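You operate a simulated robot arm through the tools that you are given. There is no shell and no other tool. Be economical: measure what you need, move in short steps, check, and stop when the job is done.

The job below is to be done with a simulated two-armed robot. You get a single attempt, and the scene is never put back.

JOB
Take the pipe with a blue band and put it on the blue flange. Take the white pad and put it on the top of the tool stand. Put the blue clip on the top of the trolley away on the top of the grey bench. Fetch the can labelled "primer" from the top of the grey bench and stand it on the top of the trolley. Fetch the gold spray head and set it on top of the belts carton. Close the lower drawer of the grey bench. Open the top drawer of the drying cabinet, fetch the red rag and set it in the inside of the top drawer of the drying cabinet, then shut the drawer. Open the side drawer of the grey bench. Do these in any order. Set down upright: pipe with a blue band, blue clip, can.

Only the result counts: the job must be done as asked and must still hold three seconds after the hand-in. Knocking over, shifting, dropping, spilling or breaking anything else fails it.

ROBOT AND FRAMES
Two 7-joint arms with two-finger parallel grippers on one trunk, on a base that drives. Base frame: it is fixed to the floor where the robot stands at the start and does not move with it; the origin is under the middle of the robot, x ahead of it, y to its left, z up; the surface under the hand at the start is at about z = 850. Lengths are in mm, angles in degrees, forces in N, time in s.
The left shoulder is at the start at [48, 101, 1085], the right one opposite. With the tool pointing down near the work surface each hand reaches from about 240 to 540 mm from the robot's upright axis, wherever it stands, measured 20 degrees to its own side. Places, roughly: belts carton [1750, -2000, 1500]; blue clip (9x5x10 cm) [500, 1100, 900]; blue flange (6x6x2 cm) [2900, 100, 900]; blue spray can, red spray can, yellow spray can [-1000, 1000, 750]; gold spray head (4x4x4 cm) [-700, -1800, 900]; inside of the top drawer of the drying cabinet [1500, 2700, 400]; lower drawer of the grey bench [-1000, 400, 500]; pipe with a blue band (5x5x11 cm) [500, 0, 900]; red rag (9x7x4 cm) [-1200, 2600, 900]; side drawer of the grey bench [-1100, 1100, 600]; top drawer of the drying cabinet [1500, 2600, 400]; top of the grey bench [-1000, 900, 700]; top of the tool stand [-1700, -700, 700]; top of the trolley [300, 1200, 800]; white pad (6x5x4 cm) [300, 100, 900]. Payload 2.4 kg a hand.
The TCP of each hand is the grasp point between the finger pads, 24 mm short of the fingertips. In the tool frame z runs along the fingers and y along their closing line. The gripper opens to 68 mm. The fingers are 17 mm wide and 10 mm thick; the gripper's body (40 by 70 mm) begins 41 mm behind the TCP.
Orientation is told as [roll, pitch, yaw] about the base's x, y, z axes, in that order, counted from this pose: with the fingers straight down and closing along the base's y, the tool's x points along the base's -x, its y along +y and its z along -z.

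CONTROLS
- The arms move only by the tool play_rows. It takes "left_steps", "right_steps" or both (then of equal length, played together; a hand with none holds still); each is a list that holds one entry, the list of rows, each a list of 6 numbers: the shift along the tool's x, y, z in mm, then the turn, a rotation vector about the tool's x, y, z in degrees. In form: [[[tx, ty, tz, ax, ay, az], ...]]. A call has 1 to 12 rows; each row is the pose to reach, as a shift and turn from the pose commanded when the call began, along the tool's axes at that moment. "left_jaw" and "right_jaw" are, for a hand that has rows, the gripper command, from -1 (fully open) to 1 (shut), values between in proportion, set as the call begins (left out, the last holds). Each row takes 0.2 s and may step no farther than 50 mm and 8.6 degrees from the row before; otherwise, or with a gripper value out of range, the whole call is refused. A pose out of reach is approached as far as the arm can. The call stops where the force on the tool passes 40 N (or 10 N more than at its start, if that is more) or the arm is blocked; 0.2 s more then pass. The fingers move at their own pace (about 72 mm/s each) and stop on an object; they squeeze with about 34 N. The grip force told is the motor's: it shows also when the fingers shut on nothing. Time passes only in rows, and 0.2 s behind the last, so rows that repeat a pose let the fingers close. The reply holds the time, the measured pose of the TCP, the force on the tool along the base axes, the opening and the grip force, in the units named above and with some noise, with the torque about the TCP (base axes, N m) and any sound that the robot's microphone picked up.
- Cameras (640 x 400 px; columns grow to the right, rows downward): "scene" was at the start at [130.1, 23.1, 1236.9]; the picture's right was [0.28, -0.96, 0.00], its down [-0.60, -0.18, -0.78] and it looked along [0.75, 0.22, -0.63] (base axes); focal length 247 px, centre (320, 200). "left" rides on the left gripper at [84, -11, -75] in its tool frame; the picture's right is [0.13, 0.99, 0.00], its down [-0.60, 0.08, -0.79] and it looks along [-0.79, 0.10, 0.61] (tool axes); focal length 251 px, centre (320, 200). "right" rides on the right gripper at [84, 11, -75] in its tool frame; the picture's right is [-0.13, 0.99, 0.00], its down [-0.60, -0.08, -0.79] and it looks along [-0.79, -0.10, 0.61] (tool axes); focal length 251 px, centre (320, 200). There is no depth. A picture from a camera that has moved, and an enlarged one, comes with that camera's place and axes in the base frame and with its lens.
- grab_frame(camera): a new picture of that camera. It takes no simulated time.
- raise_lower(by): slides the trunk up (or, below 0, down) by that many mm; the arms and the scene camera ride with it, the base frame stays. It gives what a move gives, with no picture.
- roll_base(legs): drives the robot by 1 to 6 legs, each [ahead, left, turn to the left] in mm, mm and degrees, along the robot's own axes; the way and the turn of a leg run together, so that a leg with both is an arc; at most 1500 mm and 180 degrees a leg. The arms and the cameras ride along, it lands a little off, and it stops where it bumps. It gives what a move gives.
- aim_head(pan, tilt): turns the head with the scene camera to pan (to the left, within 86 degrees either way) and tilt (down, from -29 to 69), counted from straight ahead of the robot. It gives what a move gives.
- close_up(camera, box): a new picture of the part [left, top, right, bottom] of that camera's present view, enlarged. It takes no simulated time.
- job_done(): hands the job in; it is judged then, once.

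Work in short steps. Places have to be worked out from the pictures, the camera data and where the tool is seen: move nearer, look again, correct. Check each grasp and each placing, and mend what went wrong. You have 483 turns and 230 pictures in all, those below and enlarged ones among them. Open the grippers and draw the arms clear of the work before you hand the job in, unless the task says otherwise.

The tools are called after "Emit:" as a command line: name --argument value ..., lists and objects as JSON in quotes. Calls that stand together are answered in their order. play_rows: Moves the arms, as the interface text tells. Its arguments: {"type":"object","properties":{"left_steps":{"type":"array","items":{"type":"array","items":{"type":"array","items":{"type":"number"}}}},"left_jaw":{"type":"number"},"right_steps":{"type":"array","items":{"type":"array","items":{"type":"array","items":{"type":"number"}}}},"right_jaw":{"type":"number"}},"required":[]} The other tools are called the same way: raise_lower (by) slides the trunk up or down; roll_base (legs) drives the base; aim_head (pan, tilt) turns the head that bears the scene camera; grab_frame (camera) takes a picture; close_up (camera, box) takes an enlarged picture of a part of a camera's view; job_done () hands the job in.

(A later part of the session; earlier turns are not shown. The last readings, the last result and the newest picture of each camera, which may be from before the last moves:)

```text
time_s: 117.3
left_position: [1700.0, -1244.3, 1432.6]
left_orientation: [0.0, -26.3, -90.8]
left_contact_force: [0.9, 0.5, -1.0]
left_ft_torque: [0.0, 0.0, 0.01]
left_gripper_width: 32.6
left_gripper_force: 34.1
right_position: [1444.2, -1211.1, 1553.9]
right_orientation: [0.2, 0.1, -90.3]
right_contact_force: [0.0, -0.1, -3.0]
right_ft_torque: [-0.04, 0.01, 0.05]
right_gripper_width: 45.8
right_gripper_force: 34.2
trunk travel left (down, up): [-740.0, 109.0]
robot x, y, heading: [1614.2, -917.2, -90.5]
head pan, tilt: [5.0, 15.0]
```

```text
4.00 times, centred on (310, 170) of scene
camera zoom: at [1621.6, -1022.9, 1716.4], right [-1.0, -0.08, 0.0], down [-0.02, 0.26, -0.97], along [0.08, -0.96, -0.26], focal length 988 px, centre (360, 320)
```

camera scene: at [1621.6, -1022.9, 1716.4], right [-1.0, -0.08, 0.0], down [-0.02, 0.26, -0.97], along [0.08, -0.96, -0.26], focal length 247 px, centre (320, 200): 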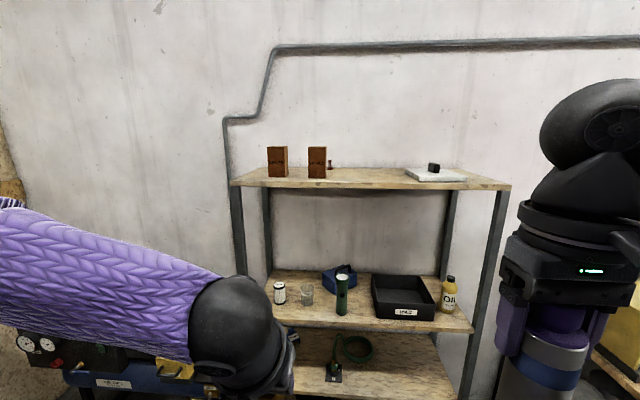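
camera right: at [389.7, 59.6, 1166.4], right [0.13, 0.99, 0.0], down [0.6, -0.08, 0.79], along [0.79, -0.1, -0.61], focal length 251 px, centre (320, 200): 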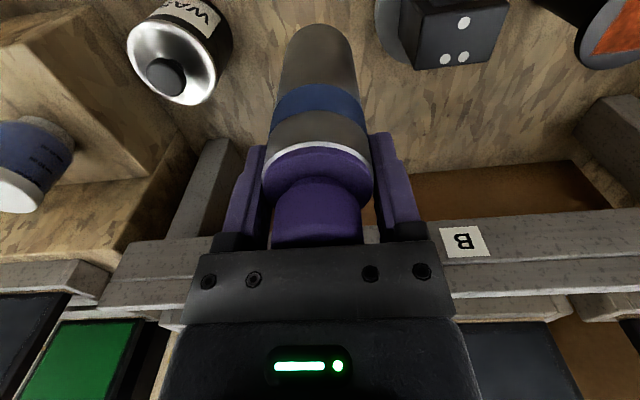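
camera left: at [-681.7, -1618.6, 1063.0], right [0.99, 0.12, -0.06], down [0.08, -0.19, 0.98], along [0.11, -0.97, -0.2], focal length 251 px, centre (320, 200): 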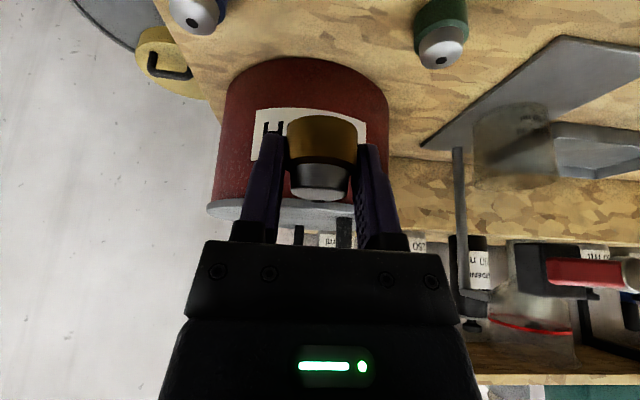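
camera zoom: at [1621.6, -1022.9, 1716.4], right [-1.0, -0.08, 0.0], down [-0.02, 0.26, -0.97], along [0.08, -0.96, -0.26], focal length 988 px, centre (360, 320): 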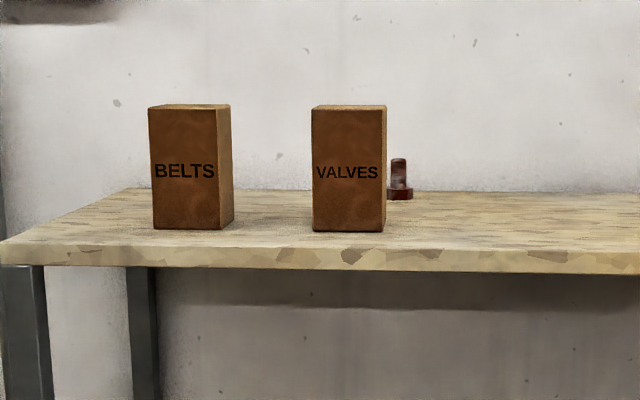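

BELTS is the left carton: ≈[1852, front -1927], top z≈1672. Raise the trunk and left hand first.

Emit:
raise_lower --by 108

Emit:
play_rows --left_steps '[[[-20, 0, -40, 0, 0, 0], [-40, 0, -80, 0, 0, 0], [-60, 0, -120, 0, 0, 0], [-80, 0, -160, 0, 0, 0], [-100, 0, -200, 0, 0, 0], [-105, 0, -215, 0, 0, 0]]]'

Emit:
grab_frame --camera "scene"

```text
time_s: 118.7
left_position: [1700.9, -1246.0, 1539.6]
left_orientation: [0.0, -26.2, -90.8]
left_contact_force: [-0.4, 0.5, -1.6]
left_ft_torque: [-0.02, 0.03, -0.02]
left_gripper_width: 32.5
left_gripper_force: 33.4
right_position: [1444.8, -1211.9, 1662.8]
right_orientation: [0.2, 0.1, -90.3]
right_contact_force: [0.4, -0.3, -3.3]
right_ft_torque: [-0.03, -0.02, 0.02]
right_gripper_width: 45.5
right_gripper_force: 33.9
trunk travel left (down, up): [-848.0, 1.0]
robot x, y, heading: [1611.4, -918.7, -90.3]
head pan, tilt: [5.0, 15.0]
```

```text
time_s: 120.1
left_position: [1723.0, -1231.7, 1770.7]
left_orientation: [0.1, -26.3, -90.9]
left_contact_force: [-0.6, 0.3, -1.0]
left_ft_torque: [0.0, 0.0, -0.02]
left_gripper_width: 32.3
left_gripper_force: 33.9
left hand out of reach, approached as far as the arm can: row 5, 6
right_position: [1444.2, -1210.3, 1662.8]
right_orientation: [0.1, 0.0, -90.3]
right_contact_force: [0.5, 0.4, -3.4]
right_ft_torque: [-0.02, -0.01, 0.0]
right_gripper_width: 45.6
right_gripper_force: 33.8
trunk travel left (down, up): [-848.0, 1.0]
robot x, y, heading: [1614.2, -914.3, -90.8]
head pan, tilt: [5.0, 15.0]
```

```text
175 pictures are left
camera scene: at [1622.2, -1020.3, 1824.6], right [-1.0, -0.08, 0.0], down [-0.02, 0.26, -0.97], along [0.08, -0.96, -0.26], focal length 247 px, centre (320, 200)
```

scene: 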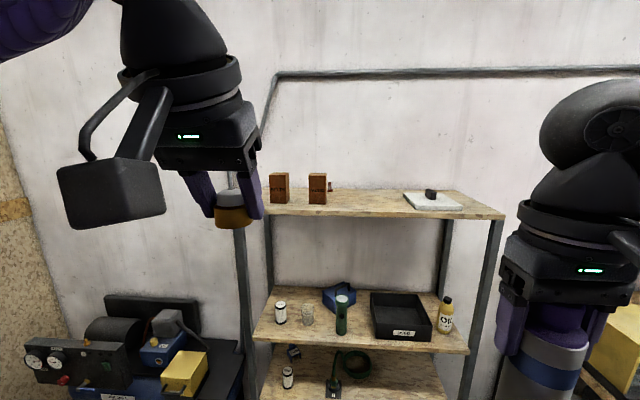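

Raise and pull back the right hand (pipe) so it clears the shelf edge, then drive in.

Emit:
play_rows --right_steps '[[[0, 0, -40, 0, 0, 0], [10, 0, -80, 0, 0, 0], [20, 0, -100, 0, 0, 0], [30, 0, -110, 0, 0, 0]]]'

Emit:
roll_base --legs '[[400, 134, 0]]'

Emit:
grab_frame --camera "scene"

```text
time_s: 121.1
left_position: [1721.7, -1231.9, 1770.1]
left_orientation: [0.0, -26.3, -90.8]
left_contact_force: [0.3, 0.5, -1.1]
left_ft_torque: [0.01, 0.0, 0.0]
left_gripper_width: 32.6
left_gripper_force: 33.7
right_position: [1445.9, -1179.8, 1774.6]
right_orientation: [0.1, 0.2, -90.3]
right_contact_force: [0.4, -0.2, -3.0]
right_ft_torque: [0.0, -0.02, 0.0]
right_gripper_width: 45.6
right_gripper_force: 33.9
trunk travel left (down, up): [-848.0, 1.0]
robot x, y, heading: [1615.1, -915.0, -90.6]
head pan, tilt: [5.0, 15.0]
```

```text
time_s: 123.7
left_position: [1847.6, -1621.5, 1770.2]
left_orientation: [0.0, -26.4, -91.2]
left_contact_force: [0.0, -0.1, -1.1]
left_ft_torque: [0.02, -0.03, 0.01]
left_gripper_width: 32.1
left_gripper_force: 33.9
right_position: [1571.5, -1569.6, 1775.3]
right_orientation: [0.1, 0.1, -90.6]
right_contact_force: [-0.3, -0.7, -3.2]
right_ft_torque: [0.03, 0.02, 0.01]
right_gripper_width: 46.0
right_gripper_force: 34.5
trunk travel left (down, up): [-848.0, 1.0]
robot x, y, heading: [1745.7, -1305.5, -90.8]
head pan, tilt: [5.0, 15.0]
```

```text
174 pictures are left
camera scene: at [1748.6, -1410.1, 1824.5], right [-1.0, -0.07, 0.0], down [-0.02, 0.26, -0.97], along [0.07, -0.96, -0.26], focal length 247 px, centre (320, 200)
```

scene: 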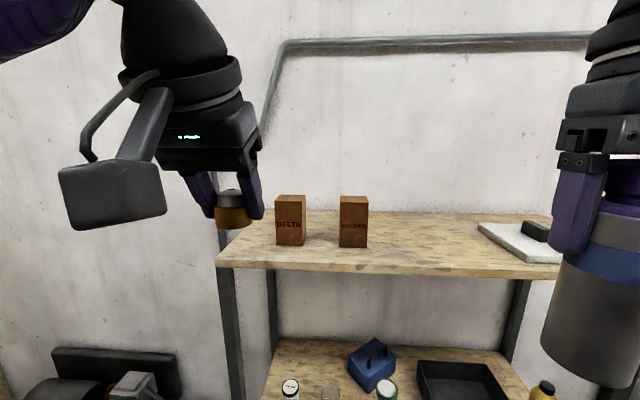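

Carton centre ≈[1860,-1995], top ≈1665. Drive 280 mm closer and check.

Emit:
roll_base --legs '[[280, 10, 0]]'

Emit:
aim_head --pan 12 --tilt 25

Emit:
grab_frame --camera "scene"

Emit:
grab_frame --camera "left"

```text
time_s: 125.6
left_position: [1851.9, -1896.2, 1771.5]
left_orientation: [0.1, -26.3, -91.5]
left_contact_force: [0.8, 0.6, -1.7]
left_ft_torque: [-0.01, -0.01, 0.03]
left_gripper_width: 32.6
left_gripper_force: 34.2
right_position: [1574.8, -1844.3, 1774.6]
right_orientation: [0.1, 0.1, -90.9]
right_contact_force: [0.4, 0.2, -2.8]
right_ft_torque: [0.01, 0.01, -0.02]
right_gripper_width: 45.4
right_gripper_force: 34.0
trunk travel left (down, up): [-848.0, 1.0]
robot x, y, heading: [1747.3, -1577.2, -91.1]
head pan, tilt: [5.0, 15.0]
```

```text
time_s: 126.3
left_position: [1852.7, -1899.3, 1769.6]
left_orientation: [0.1, -26.3, -91.4]
left_contact_force: [-0.5, 0.2, -1.1]
left_ft_torque: [0.06, -0.01, 0.0]
left_gripper_width: 32.4
left_gripper_force: 33.8
right_position: [1575.0, -1844.9, 1774.5]
right_orientation: [0.1, 0.2, -90.9]
right_contact_force: [-0.5, 0.0, -2.8]
right_ft_torque: [-0.03, 0.03, 0.01]
right_gripper_width: 45.7
right_gripper_force: 33.8
trunk travel left (down, up): [-848.0, 1.0]
robot x, y, heading: [1748.4, -1580.1, -91.0]
head pan, tilt: [12.0, 25.0]
```

```text
173 pictures are left
camera scene: at [1764.5, -1684.6, 1808.2], right [-0.98, -0.19, 0.0], down [-0.08, 0.42, -0.91], along [0.17, -0.89, -0.42], focal length 247 px, centre (320, 200)
```

scene: 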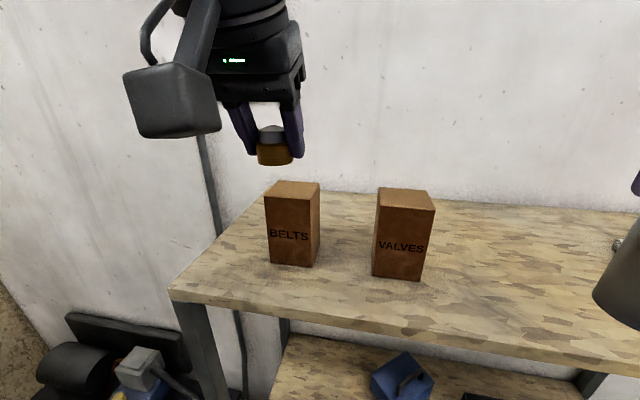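

```text
172 pictures are left
camera left: at [1844.3, -1790.2, 1799.9], right [0.99, 0.09, -0.06], down [0.07, -0.19, 0.98], along [0.08, -0.98, -0.2], focal length 251 px, centre (320, 200)
```

left: 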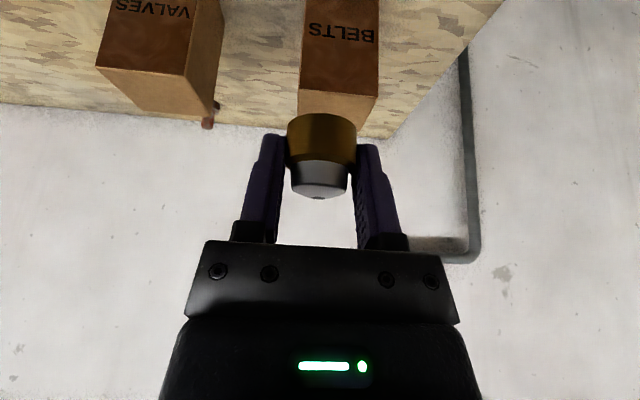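

Carton top centre ≈[1866,-2003,1672]. Move over it, stopping ~23 mm above.

Emit:
play_rows --left_steps '[[[-29, 6, 14, 0, 0, 0], [-58, 11, 29, 0, 0, 0], [-88, 17, 44, 0, 0, 0], [-77, 17, 66, 0, 0, 0], [-66, 17, 88, 0, 0, 0], [-66, 17, 88, 0, 0, 0]]]'

Emit:
grab_frame --camera "left"

Emit:
grab_frame --camera "scene"

```text
time_s: 127.7
left_position: [1883.2, -1994.0, 1718.6]
left_orientation: [0.0, -26.3, -91.4]
left_contact_force: [-0.2, 0.0, 0.1]
left_ft_torque: [0.01, 0.0, -0.01]
left_gripper_width: 32.3
left_gripper_force: 34.1
left hand out of reach, approached as far as the arm can: row 1, 2, 3, 4, 5, 6
right_position: [1575.1, -1845.1, 1775.1]
right_orientation: [0.1, 0.2, -90.9]
right_contact_force: [0.1, 1.3, -4.2]
right_ft_torque: [0.0, 0.0, 0.0]
right_gripper_width: 45.6
right_gripper_force: 34.2
trunk travel left (down, up): [-848.0, 1.0]
robot x, y, heading: [1748.3, -1580.5, -90.9]
head pan, tilt: [12.0, 25.0]
```

```text
171 pictures are left
camera left: at [1875.1, -1887.0, 1748.4], right [0.99, 0.09, -0.06], down [0.07, -0.19, 0.98], along [0.08, -0.98, -0.2], focal length 251 px, centre (320, 200)
```

left: 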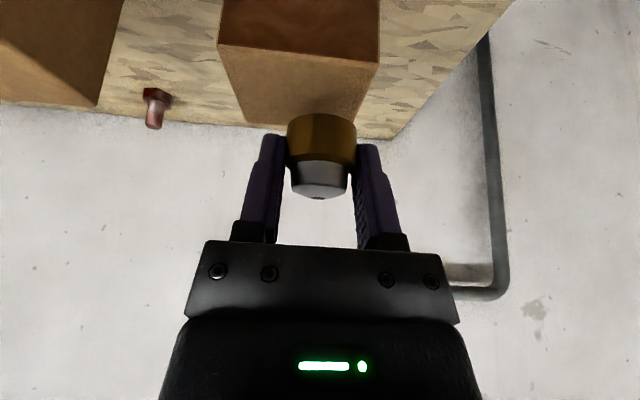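

```text
170 pictures are left
camera scene: at [1764.5, -1683.6, 1808.2], right [-0.98, -0.19, 0.0], down [-0.08, 0.42, -0.91], along [0.17, -0.89, -0.42], focal length 247 px, centre (320, 200)
```

scene: 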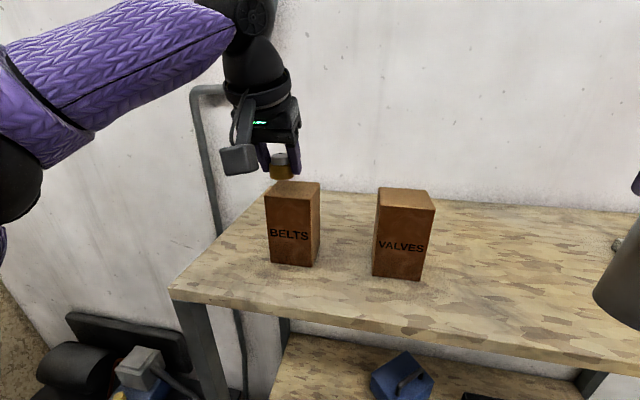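

Shift 11 mm toward -x and lower to contact.

Emit:
play_rows --left_steps '[[[-1, -6, 0, 0, 0, 0], [-1, -11, 0, 0, 0, 0], [2, -11, 8, 0, 0, 0], [5, -11, 14, 0, 0, 0]]]'

Emit:
grab_frame --camera "left"

```text
time_s: 128.7
left_position: [1874.3, -1998.3, 1705.1]
left_orientation: [0.0, -26.2, -91.4]
left_contact_force: [0.2, -0.9, -1.2]
left_ft_torque: [0.0, -0.02, 0.01]
left_gripper_width: 32.4
left_gripper_force: 33.4
left hand out of reach, approached as far as the arm can: row 1, 2, 3, 4
right_position: [1576.1, -1845.0, 1774.5]
right_orientation: [0.1, 0.1, -90.8]
right_contact_force: [0.6, 0.0, -3.6]
right_ft_torque: [0.01, 0.0, 0.0]
right_gripper_width: 45.5
right_gripper_force: 34.1
trunk travel left (down, up): [-848.0, 1.0]
robot x, y, heading: [1748.8, -1582.4, -90.9]
head pan, tilt: [12.0, 25.0]
```

```text
169 pictures are left
camera left: at [1865.8, -1890.2, 1735.2], right [0.99, 0.09, -0.06], down [0.07, -0.19, 0.98], along [0.08, -0.98, -0.2], focal length 251 px, centre (320, 200)
```

left: 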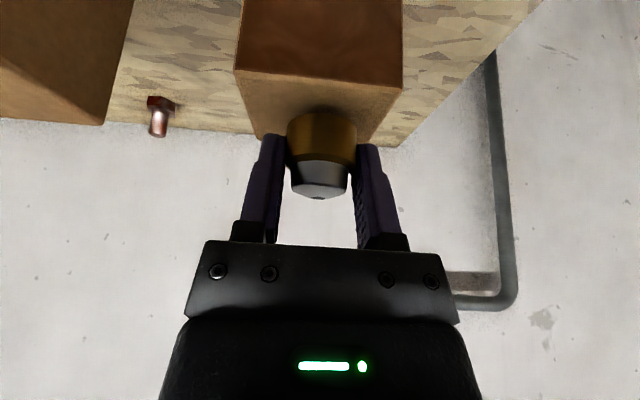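

Centred. Lower by trunk in small steps to contact.

Emit:
raise_lower --by -6

Emit:
close_up --camera "left" --box '[200, 60, 440, 210]'

```text
time_s: 129.3
left_position: [1873.6, -1999.8, 1697.8]
left_orientation: [0.1, -26.3, -91.4]
left_contact_force: [0.1, 0.0, -0.1]
left_ft_torque: [0.0, 0.0, 0.04]
left_gripper_width: 32.6
left_gripper_force: 34.2
right_position: [1574.7, -1844.5, 1769.5]
right_orientation: [0.1, 0.1, -91.0]
right_contact_force: [0.9, -1.1, -3.6]
right_ft_torque: [-0.03, 0.01, 0.01]
right_gripper_width: 45.8
right_gripper_force: 34.5
trunk travel left (down, up): [-842.0, 7.0]
robot x, y, heading: [1749.3, -1577.4, -91.1]
head pan, tilt: [12.0, 25.0]
```

```text
2.67 times, centred on (320, 135) of left
camera zoom: at [1866.2, -1890.6, 1727.8], right [0.99, 0.09, -0.06], down [0.07, -0.19, 0.98], along [0.08, -0.98, -0.2], focal length 670 px, centre (320, 373)
```

zoom: 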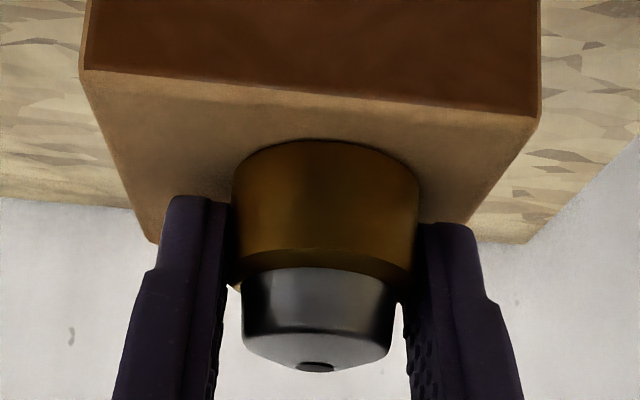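

Emit:
raise_lower --by -4

```text
time_s: 129.8
left_position: [1874.5, -1998.1, 1694.5]
left_orientation: [0.0, -26.6, -91.3]
left_contact_force: [2.0, -4.1, 21.9]
left_ft_torque: [-0.22, -0.02, 0.08]
left_gripper_width: 32.4
left_gripper_force: 34.0
right_position: [1576.1, -1845.0, 1764.3]
right_orientation: [0.1, 0.2, -90.9]
right_contact_force: [0.1, -0.5, -3.1]
right_ft_torque: [0.0, 0.01, -0.02]
right_gripper_width: 45.7
right_gripper_force: 34.3
trunk travel left (down, up): [-838.0, 11.0]
robot x, y, heading: [1748.8, -1578.0, -91.1]
head pan, tilt: [12.0, 25.0]
```

Contact made. Open and retreat along the tool axis.

Emit:
play_rows --left_steps '[[[0, 0, -1, 0, 0, 0], [0, 0, -1, 0, 0, 0], [0, 0, -1, 0, 0, 0], [0, 0, -20, 0, 0, 0], [0, 0, -50, 0, 0, 0]]]' --left_jaw -1

Emit:
grab_frame --camera "left"

```text
time_s: 131.0
left_position: [1886.5, -1975.0, 1736.9]
left_orientation: [0.1, -26.3, -91.3]
left_contact_force: [0.1, -0.3, -0.1]
left_ft_torque: [0.0, -0.03, -0.02]
left_gripper_width: 67.8
left_gripper_force: 0.0
left hand out of reach, approached as far as the arm can: row 5
right_position: [1575.2, -1841.9, 1764.9]
right_orientation: [0.1, 0.0, -90.9]
right_contact_force: [0.3, 0.5, -3.7]
right_ft_torque: [-0.01, -0.01, -0.02]
right_gripper_width: 45.6
right_gripper_force: 33.6
trunk travel left (down, up): [-838.0, 11.0]
robot x, y, heading: [1752.5, -1579.8, -90.8]
head pan, tilt: [12.0, 25.0]
```

```text
167 pictures are left
camera left: at [1877.7, -1866.0, 1767.3], right [0.99, 0.09, -0.06], down [0.07, -0.19, 0.98], along [0.08, -0.98, -0.2], focal length 251 px, centre (320, 200)
```

left: 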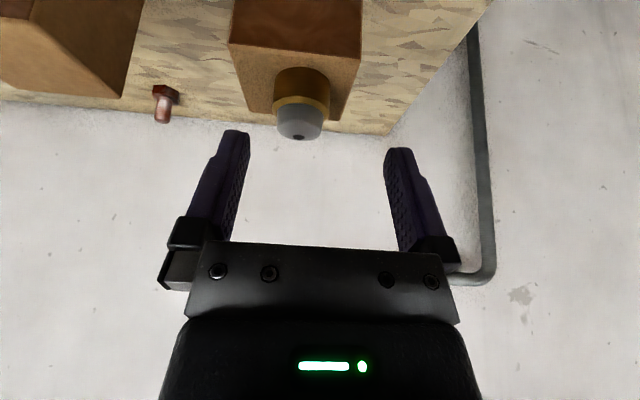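

Gold head stands on BELTS carton. Back off, lower trunk, straighten left tool, and go to the far side toward the flange.

Emit:
roll_base --legs '[[-480, 0, 0]]'

Emit:
play_rows --left_steps '[[[0, 0, 0, 0, 8, 0], [0, 0, 0, 0, 16, 0], [20, 0, 0, 0, 24, 0], [40, 0, 0, 0, 26, 0]]]'

Emit:
grab_frame --camera "scene"

Emit:
raise_lower --by -400

Emit:
roll_base --legs '[[0, 0, 91], [500, 0, 0]]'

Emit:
aim_head --pan 40 --tilt 25

Emit:
grab_frame --camera "scene"

```text
time_s: 133.9
left_position: [1893.7, -1485.6, 1737.4]
left_orientation: [0.0, -26.3, -91.1]
left_contact_force: [0.0, 0.6, 0.5]
left_ft_torque: [-0.01, 0.0, 0.0]
left_gripper_width: 67.9
left_gripper_force: 0.2
right_position: [1584.9, -1354.8, 1764.2]
right_orientation: [0.1, 0.1, -90.7]
right_contact_force: [0.6, -0.4, -3.3]
right_ft_torque: [-0.02, 0.01, -0.01]
right_gripper_width: 45.6
right_gripper_force: 34.0
trunk travel left (down, up): [-838.0, 11.0]
robot x, y, heading: [1755.6, -1092.5, -90.9]
head pan, tilt: [12.0, 25.0]
```

```text
time_s: 134.9
left_position: [1907.2, -1434.2, 1705.8]
left_orientation: [0.0, -0.3, -91.1]
left_contact_force: [0.8, 0.2, -0.2]
left_ft_torque: [0.03, -0.01, -0.04]
left_gripper_width: 68.1
left_gripper_force: 0.0
left hand out of reach, approached as far as the arm can: row 1, 2, 3, 4
right_position: [1584.2, -1355.7, 1764.6]
right_orientation: [0.1, 0.1, -90.6]
right_contact_force: [-0.1, 0.1, -3.4]
right_ft_torque: [-0.04, -0.01, 0.0]
right_gripper_width: 45.8
right_gripper_force: 34.0
trunk travel left (down, up): [-838.0, 11.0]
robot x, y, heading: [1757.4, -1088.0, -90.9]
head pan, tilt: [12.0, 25.0]
```

```text
166 pictures are left
camera scene: at [1772.9, -1193.5, 1798.2], right [-0.98, -0.19, 0.0], down [-0.08, 0.41, -0.91], along [0.18, -0.89, -0.42], focal length 247 px, centre (320, 200)
```

scene: 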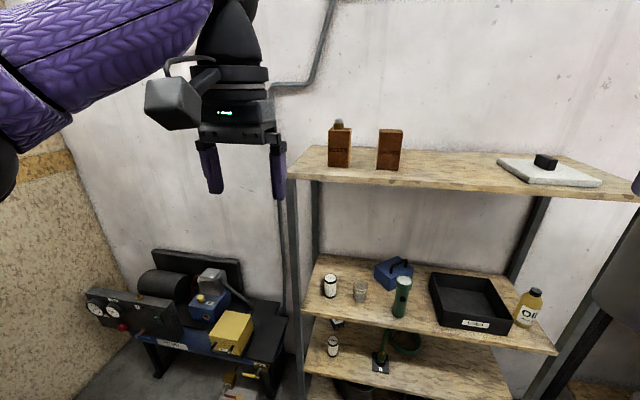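

```text
time_s: 138.7
left_position: [1906.4, -1432.8, 1306.8]
left_orientation: [0.1, -0.3, -91.1]
left_contact_force: [-0.7, 0.7, 0.6]
left_ft_torque: [-0.03, -0.02, 0.0]
left_gripper_width: 68.0
left_gripper_force: 0.1
right_position: [1584.5, -1355.1, 1365.1]
right_orientation: [0.1, 0.1, -90.6]
right_contact_force: [0.1, 0.3, -4.3]
right_ft_torque: [-0.01, 0.0, 0.05]
right_gripper_width: 45.5
right_gripper_force: 34.1
trunk travel left (down, up): [-438.0, 411.0]
robot x, y, heading: [1756.4, -1089.0, -90.8]
head pan, tilt: [12.0, 25.0]
```

```text
time_s: 145.4
left_position: [2597.9, -953.7, 1306.0]
left_orientation: [-0.1, -0.3, -1.5]
left_contact_force: [0.1, 0.3, 0.6]
left_ft_torque: [-0.02, 0.04, 0.03]
left_gripper_width: 68.1
left_gripper_force: 0.1
right_position: [2517.4, -1276.4, 1364.6]
right_orientation: [0.1, 0.1, -1.1]
right_contact_force: [0.5, 0.4, -3.9]
right_ft_torque: [-0.01, 0.0, 0.03]
right_gripper_width: 45.7
right_gripper_force: 33.9
trunk travel left (down, up): [-438.0, 411.0]
robot x, y, heading: [2256.1, -1098.0, -1.1]
head pan, tilt: [12.0, 25.0]
```

```text
time_s: 146.4
left_position: [2596.9, -952.1, 1305.3]
left_orientation: [0.0, -0.3, -1.6]
left_contact_force: [0.6, 0.4, 1.0]
left_ft_torque: [0.0, 0.03, -0.01]
left_gripper_width: 68.0
left_gripper_force: 0.1
right_position: [2515.1, -1275.1, 1363.9]
right_orientation: [0.1, 0.2, -1.1]
right_contact_force: [-0.8, -0.4, -3.5]
right_ft_torque: [0.01, 0.02, 0.02]
right_gripper_width: 45.6
right_gripper_force: 33.6
trunk travel left (down, up): [-438.0, 411.0]
robot x, y, heading: [2253.5, -1102.1, -1.2]
head pan, tilt: [40.0, 25.0]
```

```text
165 pictures are left
camera scene: at [2351.1, -1046.5, 1397.5], right [0.63, -0.78, 0.0], down [-0.33, -0.26, -0.91], along [0.71, 0.57, -0.42], focal length 247 px, centre (320, 200)
```

scene: 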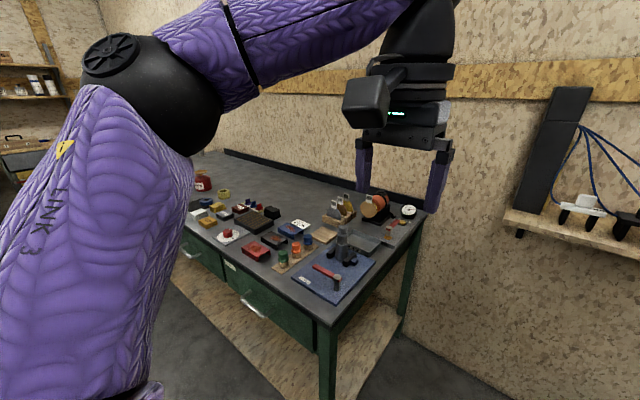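

Table found; its front edge is x≈2700. Move ahead slightly, then strafe left along it.

Emit:
roll_base --legs '[[130, 0, 1], [0, 900, 0]]'

Emit:
aim_head --pan 5 --tilt 40

Emit:
grab_frame --camera "scene"

```text
time_s: 152.0
left_position: [2716.8, -50.8, 1304.7]
left_orientation: [0.0, -0.3, 0.4]
left_contact_force: [0.0, -0.4, -0.1]
left_ft_torque: [0.04, -0.01, -0.02]
left_gripper_width: 68.1
left_gripper_force: 0.0
right_position: [2646.8, -375.3, 1364.7]
right_orientation: [0.0, 0.0, 0.8]
right_contact_force: [0.9, -0.4, -3.2]
right_ft_torque: [0.01, 0.01, -0.01]
right_gripper_width: 45.5
right_gripper_force: 33.7
trunk travel left (down, up): [-438.0, 411.0]
robot x, y, heading: [2379.8, -214.4, 0.7]
head pan, tilt: [40.0, 25.0]
```

```text
time_s: 153.0
left_position: [2717.5, -50.7, 1305.2]
left_orientation: [-0.1, -0.3, 0.4]
left_contact_force: [0.2, 0.4, 0.0]
left_ft_torque: [0.0, -0.01, 0.0]
left_gripper_width: 68.2
left_gripper_force: 0.0
right_position: [2646.3, -376.3, 1364.3]
right_orientation: [0.1, 0.1, 0.8]
right_contact_force: [-0.2, 0.3, -3.2]
right_ft_torque: [0.01, -0.02, 0.01]
right_gripper_width: 45.5
right_gripper_force: 33.8
trunk travel left (down, up): [-438.0, 411.0]
robot x, y, heading: [2379.4, -214.2, 0.7]
head pan, tilt: [5.0, 40.0]
```

```text
164 pictures are left
camera scene: at [2489.1, -204.1, 1374.2], right [0.1, -0.99, 0.0], down [-0.64, -0.06, -0.77], along [0.76, 0.08, -0.64], focal length 247 px, centre (320, 200)
```

scene: 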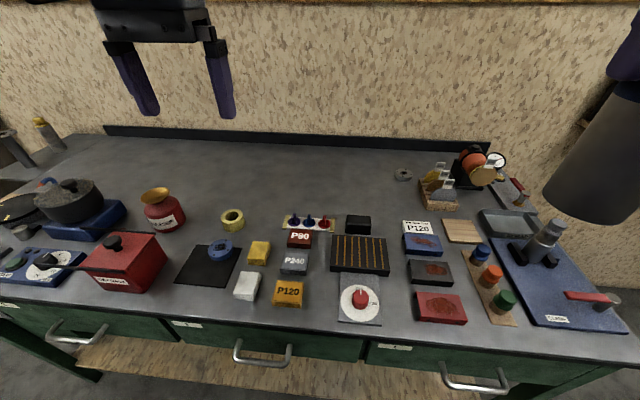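

Emit:
close_up --camera "scene" --box '[150, 190, 310, 310]'

```text
3.33 times, centred on (230, 250) of scene
camera zoom: at [2489.1, -204.1, 1374.2], right [0.1, -0.99, 0.0], down [-0.64, -0.06, -0.77], along [0.76, 0.08, -0.64], focal length 824 px, centre (620, 33)
```

zoom: 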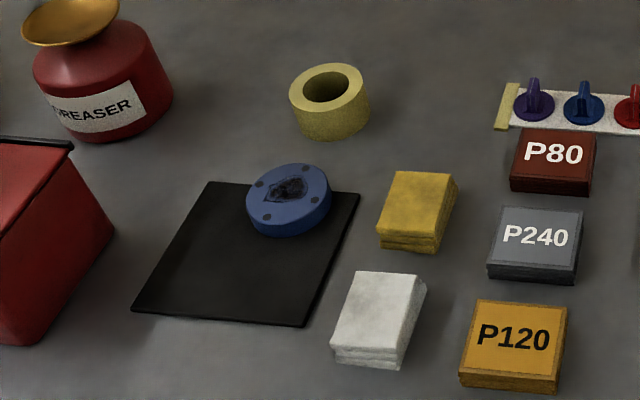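

Flange (blue disc with a central seat) is at about [2850,80]. Move left so the right hand is over it.

Emit:
roll_base --legs '[[30, 420, 0]]'

Emit:
raise_lower --by -130

Emit:
aim_head --pan -15 --tilt 45

Emit:
grab_frame --camera "scene"

Emit:
grab_frame --camera "right"

```text
time_s: 155.6
left_position: [2738.1, 372.0, 1304.9]
left_orientation: [-0.1, -0.4, 0.8]
left_contact_force: [-0.2, -0.6, -0.3]
left_ft_torque: [-0.02, -0.01, 0.0]
left_gripper_width: 68.3
left_gripper_force: 0.0
right_position: [2670.4, 48.4, 1365.5]
right_orientation: [0.0, 0.1, 1.2]
right_contact_force: [-0.1, 1.4, -2.5]
right_ft_torque: [-0.03, 0.03, -0.01]
right_gripper_width: 45.7
right_gripper_force: 33.9
trunk travel left (down, up): [-438.0, 411.0]
robot x, y, heading: [2401.9, 211.6, 1.1]
head pan, tilt: [5.0, 40.0]
```

```text
time_s: 157.1
left_position: [2739.1, 372.7, 1175.5]
left_orientation: [0.0, -0.3, 0.8]
left_contact_force: [-0.3, 0.1, -1.0]
left_ft_torque: [-0.03, 0.0, -0.03]
left_gripper_width: 67.9
left_gripper_force: 0.0
right_position: [2672.2, 47.0, 1233.1]
right_orientation: [0.2, 0.3, 1.4]
right_contact_force: [1.0, 0.9, -3.8]
right_ft_torque: [-0.01, -0.02, 0.01]
right_gripper_width: 45.4
right_gripper_force: 34.4
trunk travel left (down, up): [-308.0, 541.0]
robot x, y, heading: [2400.1, 211.1, 1.2]
head pan, tilt: [5.0, 40.0]
```

```text
time_s: 158.0
left_position: [2739.0, 372.1, 1176.4]
left_orientation: [0.0, -0.3, 0.7]
left_contact_force: [0.4, 1.0, -0.5]
left_ft_torque: [-0.01, 0.05, 0.0]
left_gripper_width: 68.2
left_gripper_force: 0.1
right_position: [2673.7, 48.0, 1233.1]
right_orientation: [0.3, 0.3, 1.3]
right_contact_force: [-0.1, -0.4, -3.5]
right_ft_torque: [-0.03, -0.03, 0.02]
right_gripper_width: 45.3
right_gripper_force: 34.0
trunk travel left (down, up): [-308.0, 541.0]
robot x, y, heading: [2403.4, 212.1, 1.0]
head pan, tilt: [-15.0, 45.0]
```

```text
162 pictures are left
camera scene: at [2527.3, 189.5, 1235.9], right [-0.24, -0.97, 0.0], down [-0.69, 0.17, -0.71], along [0.69, -0.17, -0.71], focal length 247 px, centre (320, 200)
```

scene: 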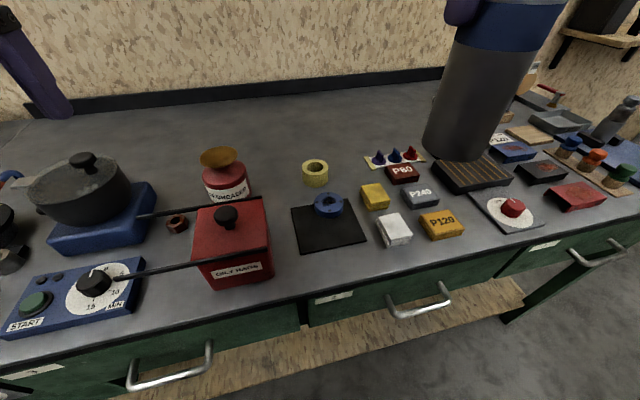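

```text
161 pictures are left
camera right: at [2589.9, 56.4, 1307.6], right [0.11, 0.99, 0.0], down [0.61, -0.07, 0.79], along [0.79, -0.08, -0.61], focal length 251 px, centre (320, 200)
```

right: 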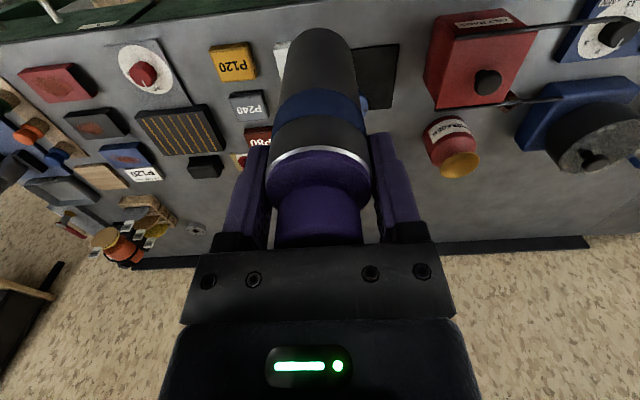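

Emit:
close_up --camera "scene" --box '[280, 170, 380, 260]'

```text
4.44 times, centred on (330, 215) of scene
camera zoom: at [2527.3, 189.5, 1235.9], right [-0.24, -0.97, 0.0], down [-0.69, 0.17, -0.71], along [0.69, -0.17, -0.71], focal length 1098 px, centre (276, 133)
```

zoom: 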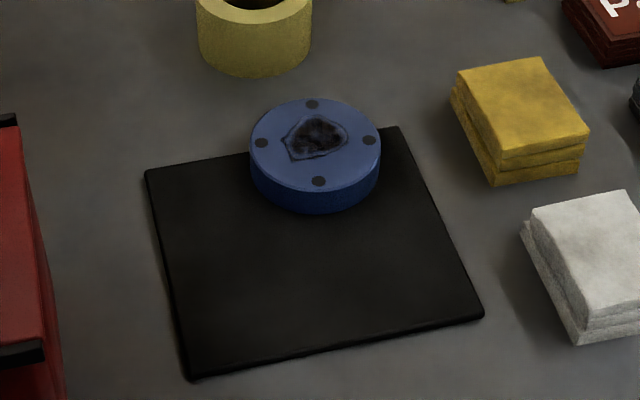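

Flange top ≈[2865,88.5,877]. Drive 50 mm closer, then move pipe above it.

Emit:
roll_base --legs '[[50, 0, -1]]'

Emit:
play_rows --right_steps '[[[-40, 10, 40, 0, 0, 0], [-80, 20, 80, 0, 0, 0], [-110, 30, 115, 0, 0, 0], [-140, 38, 150, 0, 0, 0], [-143, 38, 180, 0, 0, 0], [-143, 38, 205, 0, 0, 0]]]'

Emit:
grab_frame --camera "scene"

Emit:
grab_frame --camera "right"

```text
time_s: 158.9
left_position: [2794.2, 367.0, 1175.0]
left_orientation: [0.0, -0.3, -0.1]
left_contact_force: [0.8, 0.5, -1.4]
left_ft_torque: [0.0, 0.0, -0.01]
left_gripper_width: 67.8
left_gripper_force: 0.0
right_position: [2723.8, 44.0, 1232.2]
right_orientation: [0.3, 0.3, 0.4]
right_contact_force: [0.0, 0.2, -3.8]
right_ft_torque: [0.02, 0.0, 0.01]
right_gripper_width: 45.8
right_gripper_force: 34.0
trunk travel left (down, up): [-308.0, 541.0]
robot x, y, heading: [2455.4, 209.5, 0.1]
head pan, tilt: [-15.0, 45.0]
```

```text
refused: row 1 steps farther than a row can; nothing moved
```

```text
159 pictures are left
camera scene: at [2579.1, 187.9, 1235.8], right [-0.26, -0.97, 0.0], down [-0.68, 0.18, -0.71], along [0.68, -0.18, -0.71], focal length 247 px, centre (320, 200)
```

scene: 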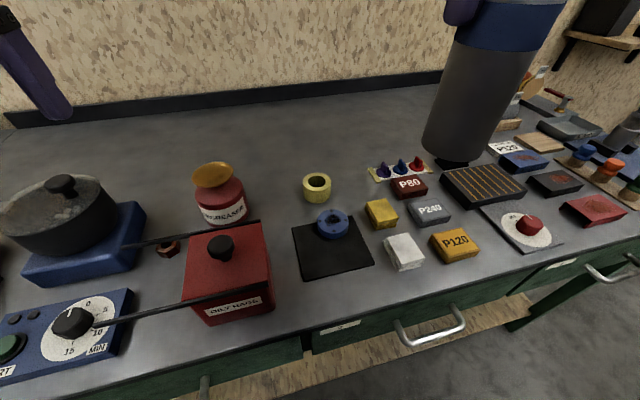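

```text
158 pictures are left
camera right: at [2639.7, 54.0, 1307.5], right [0.12, 0.99, 0.0], down [0.61, -0.08, 0.79], along [0.78, -0.1, -0.61], focal length 251 px, centre (320, 200)
```

right: 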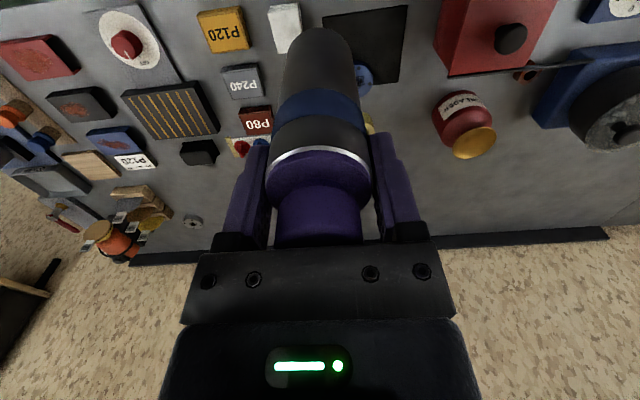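

Emit:
play_rows --right_steps '[[[-36, 11, 20, 0, 0, 0], [-72, 22, 40, 0, 0, 0], [-108, 33, 60, 0, 0, 0], [-145, 45, 80, 0, 0, 0], [-145, 45, 125, 0, 0, 0], [-145, 45, 170, 0, 0, 0], [-145, 45, 205, 0, 0, 0], [-145, 45, 205, 0, 0, 0]]]'

Emit:
grab_frame --camera "scene"

Emit:
grab_frame --camera "right"

```text
time_s: 160.7
left_position: [2793.6, 367.3, 1175.9]
left_orientation: [-0.1, -0.4, -0.2]
left_contact_force: [0.5, 0.0, 0.0]
left_ft_torque: [0.02, -0.02, 0.02]
left_gripper_width: 67.9
left_gripper_force: 0.1
right_position: [2864.8, 90.4, 1027.8]
right_orientation: [0.3, 0.2, 0.4]
right_contact_force: [-0.3, 0.1, -2.2]
right_ft_torque: [0.0, -0.05, 0.0]
right_gripper_width: 45.6
right_gripper_force: 33.7
trunk travel left (down, up): [-308.0, 541.0]
robot x, y, heading: [2453.7, 211.1, 0.1]
head pan, tilt: [-15.0, 45.0]
```

```text
157 pictures are left
camera scene: at [2578.5, 188.0, 1235.9], right [-0.26, -0.97, 0.0], down [-0.68, 0.18, -0.71], along [0.68, -0.18, -0.71], focal length 247 px, centre (320, 200)
```

scene: 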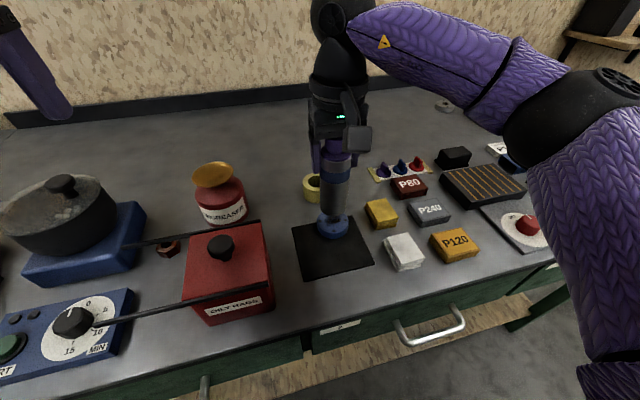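

```text
156 pictures are left
camera right: at [2781.6, 101.3, 1103.0], right [0.12, 0.99, 0.0], down [0.61, -0.08, 0.79], along [0.78, -0.1, -0.61], focal length 251 px, centre (320, 200)
```

right: 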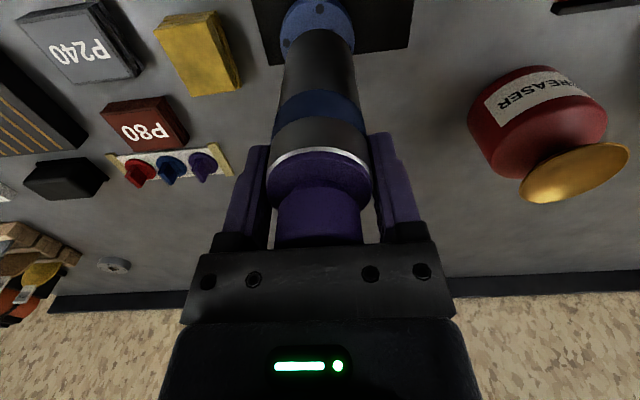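

Emit:
play_rows --right_steps '[[[-2, 0, 20, 0, 0, 0], [-3, 0, 38, 0, 0, 0], [-3, 0, 38, 0, 0, 0]]]'

Emit:
close_up --camera "scene" --box '[280, 160, 400, 260]'

Emit:
close_up --camera "right" --box '[220, 0, 420, 130]'

```text
time_s: 161.5
left_position: [2792.5, 366.5, 1175.6]
left_orientation: [0.0, -0.4, -0.1]
left_contact_force: [0.0, -0.5, 0.5]
left_ft_torque: [0.03, -0.02, 0.04]
left_gripper_width: 67.7
left_gripper_force: 0.1
right_position: [2868.3, 89.7, 988.1]
right_orientation: [0.2, 0.4, 0.4]
right_contact_force: [0.7, -1.0, -3.1]
right_ft_torque: [-0.01, 0.01, 0.06]
right_gripper_width: 45.8
right_gripper_force: 34.2
trunk travel left (down, up): [-308.0, 541.0]
robot x, y, heading: [2452.6, 211.0, 0.1]
head pan, tilt: [-15.0, 45.0]
```

```text
4.00 times, centred on (340, 210) of scene
camera zoom: at [2578.5, 188.0, 1235.9], right [-0.26, -0.97, 0.0], down [-0.68, 0.18, -0.71], along [0.68, -0.18, -0.71], focal length 988 px, centre (240, 160)
```

zoom: 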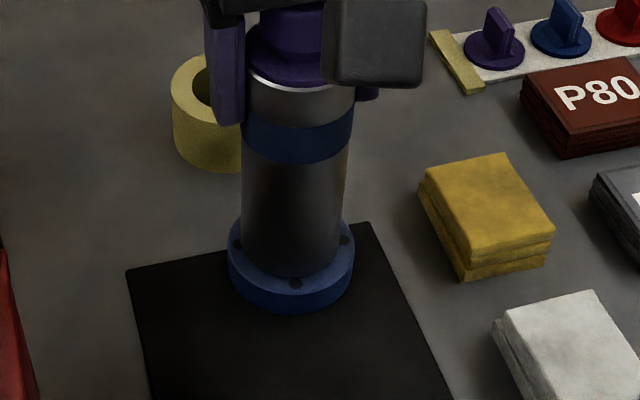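

```text
3.08 times, centred on (320, 65) of right
camera zoom: at [2784.8, 100.0, 1063.6], right [0.12, 0.99, 0.0], down [0.61, -0.08, 0.79], along [0.78, -0.1, -0.61], focal length 774 px, centre (320, 615)
```

zoom: 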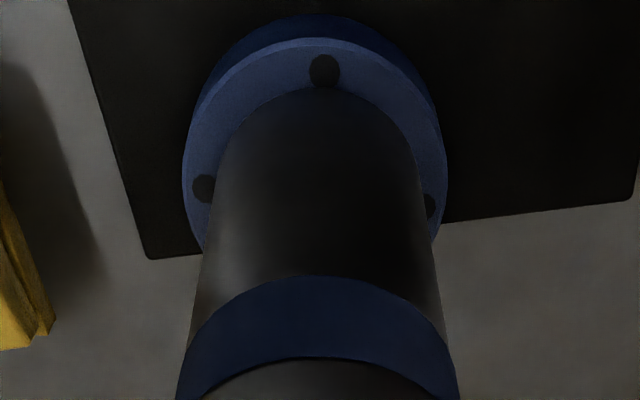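

Alignment good in both axes. Lower to contact.

Emit:
play_rows --right_steps '[[[0, -1, 4, 0, 0, 0], [0, -1, 7, 0, 0, 0], [0, -1, 10, 0, 0, 0], [0, -1, 13, 0, 0, 0]]]'

```text
time_s: 162.5
left_position: [2791.1, 368.8, 1176.7]
left_orientation: [0.0, -0.4, -0.1]
left_contact_force: [-0.2, 0.4, -0.6]
left_ft_torque: [0.0, -0.01, 0.01]
left_gripper_width: 67.9
left_gripper_force: 0.1
right_position: [2866.8, 89.9, 982.1]
right_orientation: [0.3, -0.2, 0.3]
right_contact_force: [-5.9, -0.7, 19.3]
right_ft_torque: [-0.34, 0.93, -0.01]
right_gripper_width: 45.6
right_gripper_force: 33.9
trunk travel left (down, up): [-308.0, 541.0]
robot x, y, heading: [2452.2, 211.0, 0.1]
head pan, tilt: [-15.0, 45.0]
stopped in row 4 (right hand): the force on the tool passed its limit at 44 N (the readings are from after the stop); the commanded pose is now the measured one
```

Emit:
close_up --camera "scene" --box '[280, 160, 400, 260]'

Emit:
play_rows --right_steps '[[[0, 0, -1, 0, 0, 0], [0, 0, -1, 0, 0, 0], [0, 0, -1, 0, 0, 0]]]' --right_jaw -1

Emit:
play_rows --right_steps '[[[0, 0, -40, 0, 0, 0], [0, 0, -80, 0, 0, 0], [0, 0, -120, 0, 0, 0]]]'

Emit:
grab_frame --camera "scene"

Emit:
grab_frame --camera "right"

```text
4.00 times, centred on (340, 210) of scene
camera zoom: at [2576.2, 188.4, 1236.0], right [-0.26, -0.97, 0.0], down [-0.68, 0.18, -0.71], along [0.68, -0.18, -0.71], focal length 988 px, centre (240, 160)
```

zoom: 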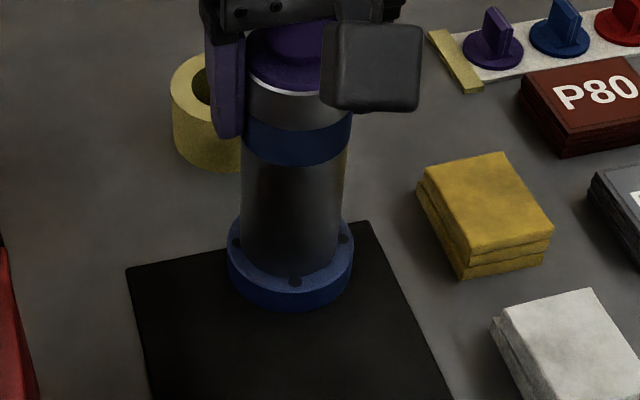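

```text
time_s: 163.3
left_position: [2790.6, 367.6, 1176.6]
left_orientation: [0.0, -0.4, -0.1]
left_contact_force: [-0.2, -0.1, 0.1]
left_ft_torque: [-0.01, 0.0, 0.0]
left_gripper_width: 67.8
left_gripper_force: 0.1
right_position: [2867.7, 90.4, 981.5]
right_orientation: [0.2, -0.1, 0.2]
right_contact_force: [0.0, 0.1, 13.9]
right_ft_torque: [0.0, 0.0, 0.01]
right_gripper_width: 67.7
right_gripper_force: 0.1
trunk travel left (down, up): [-308.0, 541.0]
robot x, y, heading: [2451.3, 206.3, 0.2]
head pan, tilt: [-15.0, 45.0]
```

```text
time_s: 164.1
left_position: [2793.0, 367.7, 1175.1]
left_orientation: [0.1, -0.3, 0.0]
left_contact_force: [1.2, -0.3, -0.7]
left_ft_torque: [0.0, -0.01, -0.03]
left_gripper_width: 68.2
left_gripper_force: 0.1
right_position: [2869.4, 90.3, 1101.7]
right_orientation: [0.2, 0.0, 0.1]
right_contact_force: [-0.6, 0.5, -0.4]
right_ft_torque: [-0.01, 0.02, -0.02]
right_gripper_width: 68.2
right_gripper_force: 0.1
trunk travel left (down, up): [-308.0, 541.0]
robot x, y, heading: [2451.4, 207.1, 0.3]
head pan, tilt: [-15.0, 45.0]
```

```text
152 pictures are left
camera scene: at [2578.1, 188.2, 1235.9], right [-0.26, -0.97, 0.0], down [-0.68, 0.18, -0.71], along [0.68, -0.18, -0.71], focal length 247 px, centre (320, 200)
```

scene: 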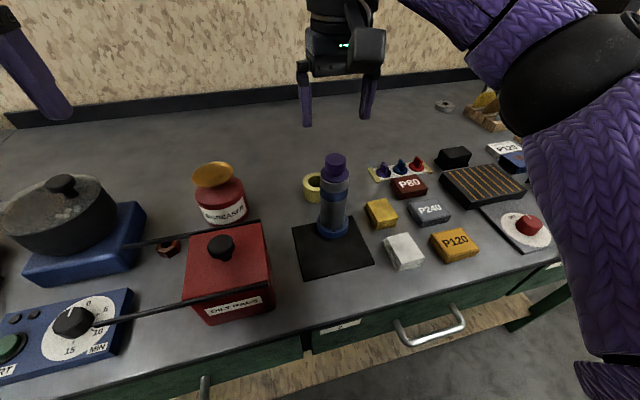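

```text
151 pictures are left
camera right: at [2785.9, 100.7, 1176.5], right [0.12, 0.99, 0.0], down [0.6, -0.08, 0.79], along [0.79, -0.1, -0.61], focal length 251 px, centre (320, 200)
```

right: 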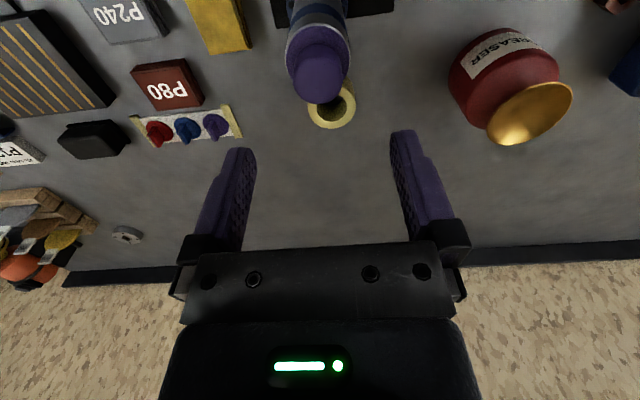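

Pipe stands on the flange. Retract right arm, back off and look left for a route to the cabinet.

Emit:
play_rows --right_steps '[[[40, 0, -20, 0, 0, 0], [80, -10, -40, 0, 0, 0], [120, -20, -60, 0, 0, 0], [150, -30, -70, 0, 0, 0]]]' --left_steps '[[[20, 0, 0, 0, 0, 0], [40, 0, 0, 0, 0, 0], [60, 0, 0, 0, 0, 0], [80, 0, 0, 0, 0, 0]]]'

Emit:
roll_base --legs '[[-170, 0, 0]]'

Emit:
aim_head --pan 70 --tilt 20

Emit:
grab_frame --camera "scene"

```text
time_s: 165.1
left_position: [2713.1, 366.2, 1175.9]
left_orientation: [-0.1, -0.4, 0.0]
left_contact_force: [0.4, -0.2, 0.7]
left_ft_torque: [0.02, 0.03, 0.01]
left_gripper_width: 68.1
left_gripper_force: 0.2
right_position: [2716.7, 59.8, 1170.6]
right_orientation: [0.3, -0.1, 0.3]
right_contact_force: [-0.4, -0.3, -0.1]
right_ft_torque: [0.01, -0.03, 0.02]
right_gripper_width: 68.2
right_gripper_force: 0.0
trunk travel left (down, up): [-308.0, 541.0]
robot x, y, heading: [2451.6, 208.2, 0.2]
head pan, tilt: [-15.0, 45.0]
```

```text
time_s: 166.5
left_position: [2545.0, 366.3, 1176.4]
left_orientation: [0.0, -0.4, -0.3]
left_contact_force: [0.6, 0.4, 0.8]
left_ft_torque: [0.0, 0.0, 0.01]
left_gripper_width: 67.9
left_gripper_force: 0.0
right_position: [2547.9, 57.1, 1169.7]
right_orientation: [0.2, -0.1, 0.1]
right_contact_force: [0.0, 1.0, 0.6]
right_ft_torque: [-0.01, 0.02, -0.01]
right_gripper_width: 68.3
right_gripper_force: 0.1
trunk travel left (down, up): [-308.0, 541.0]
robot x, y, heading: [2284.9, 211.9, -0.0]
head pan, tilt: [-15.0, 45.0]
```

```text
time_s: 168.1
left_position: [2545.2, 365.1, 1175.9]
left_orientation: [0.0, -0.3, -0.5]
left_contact_force: [-0.6, -0.4, 0.5]
left_ft_torque: [0.02, 0.01, -0.01]
left_gripper_width: 67.9
left_gripper_force: 0.0
right_position: [2548.3, 56.5, 1170.4]
right_orientation: [0.2, -0.1, 0.1]
right_contact_force: [-0.3, -0.6, 0.1]
right_ft_torque: [0.01, 0.0, -0.02]
right_gripper_width: 67.8
right_gripper_force: 0.0
trunk travel left (down, up): [-308.0, 541.0]
robot x, y, heading: [2284.4, 210.0, 0.2]
head pan, tilt: [70.0, 20.0]
```

```text
150 pictures are left
camera scene: at [2362.8, 296.0, 1274.6], right [0.94, -0.34, 0.0], down [-0.12, -0.32, -0.94], along [0.32, 0.88, -0.34], focal length 247 px, centre (320, 200)
```

scene: 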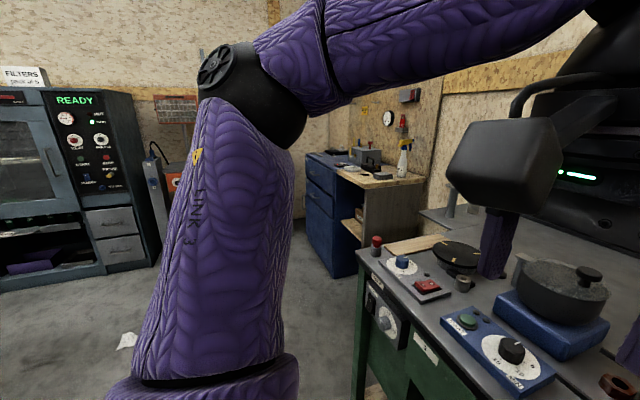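

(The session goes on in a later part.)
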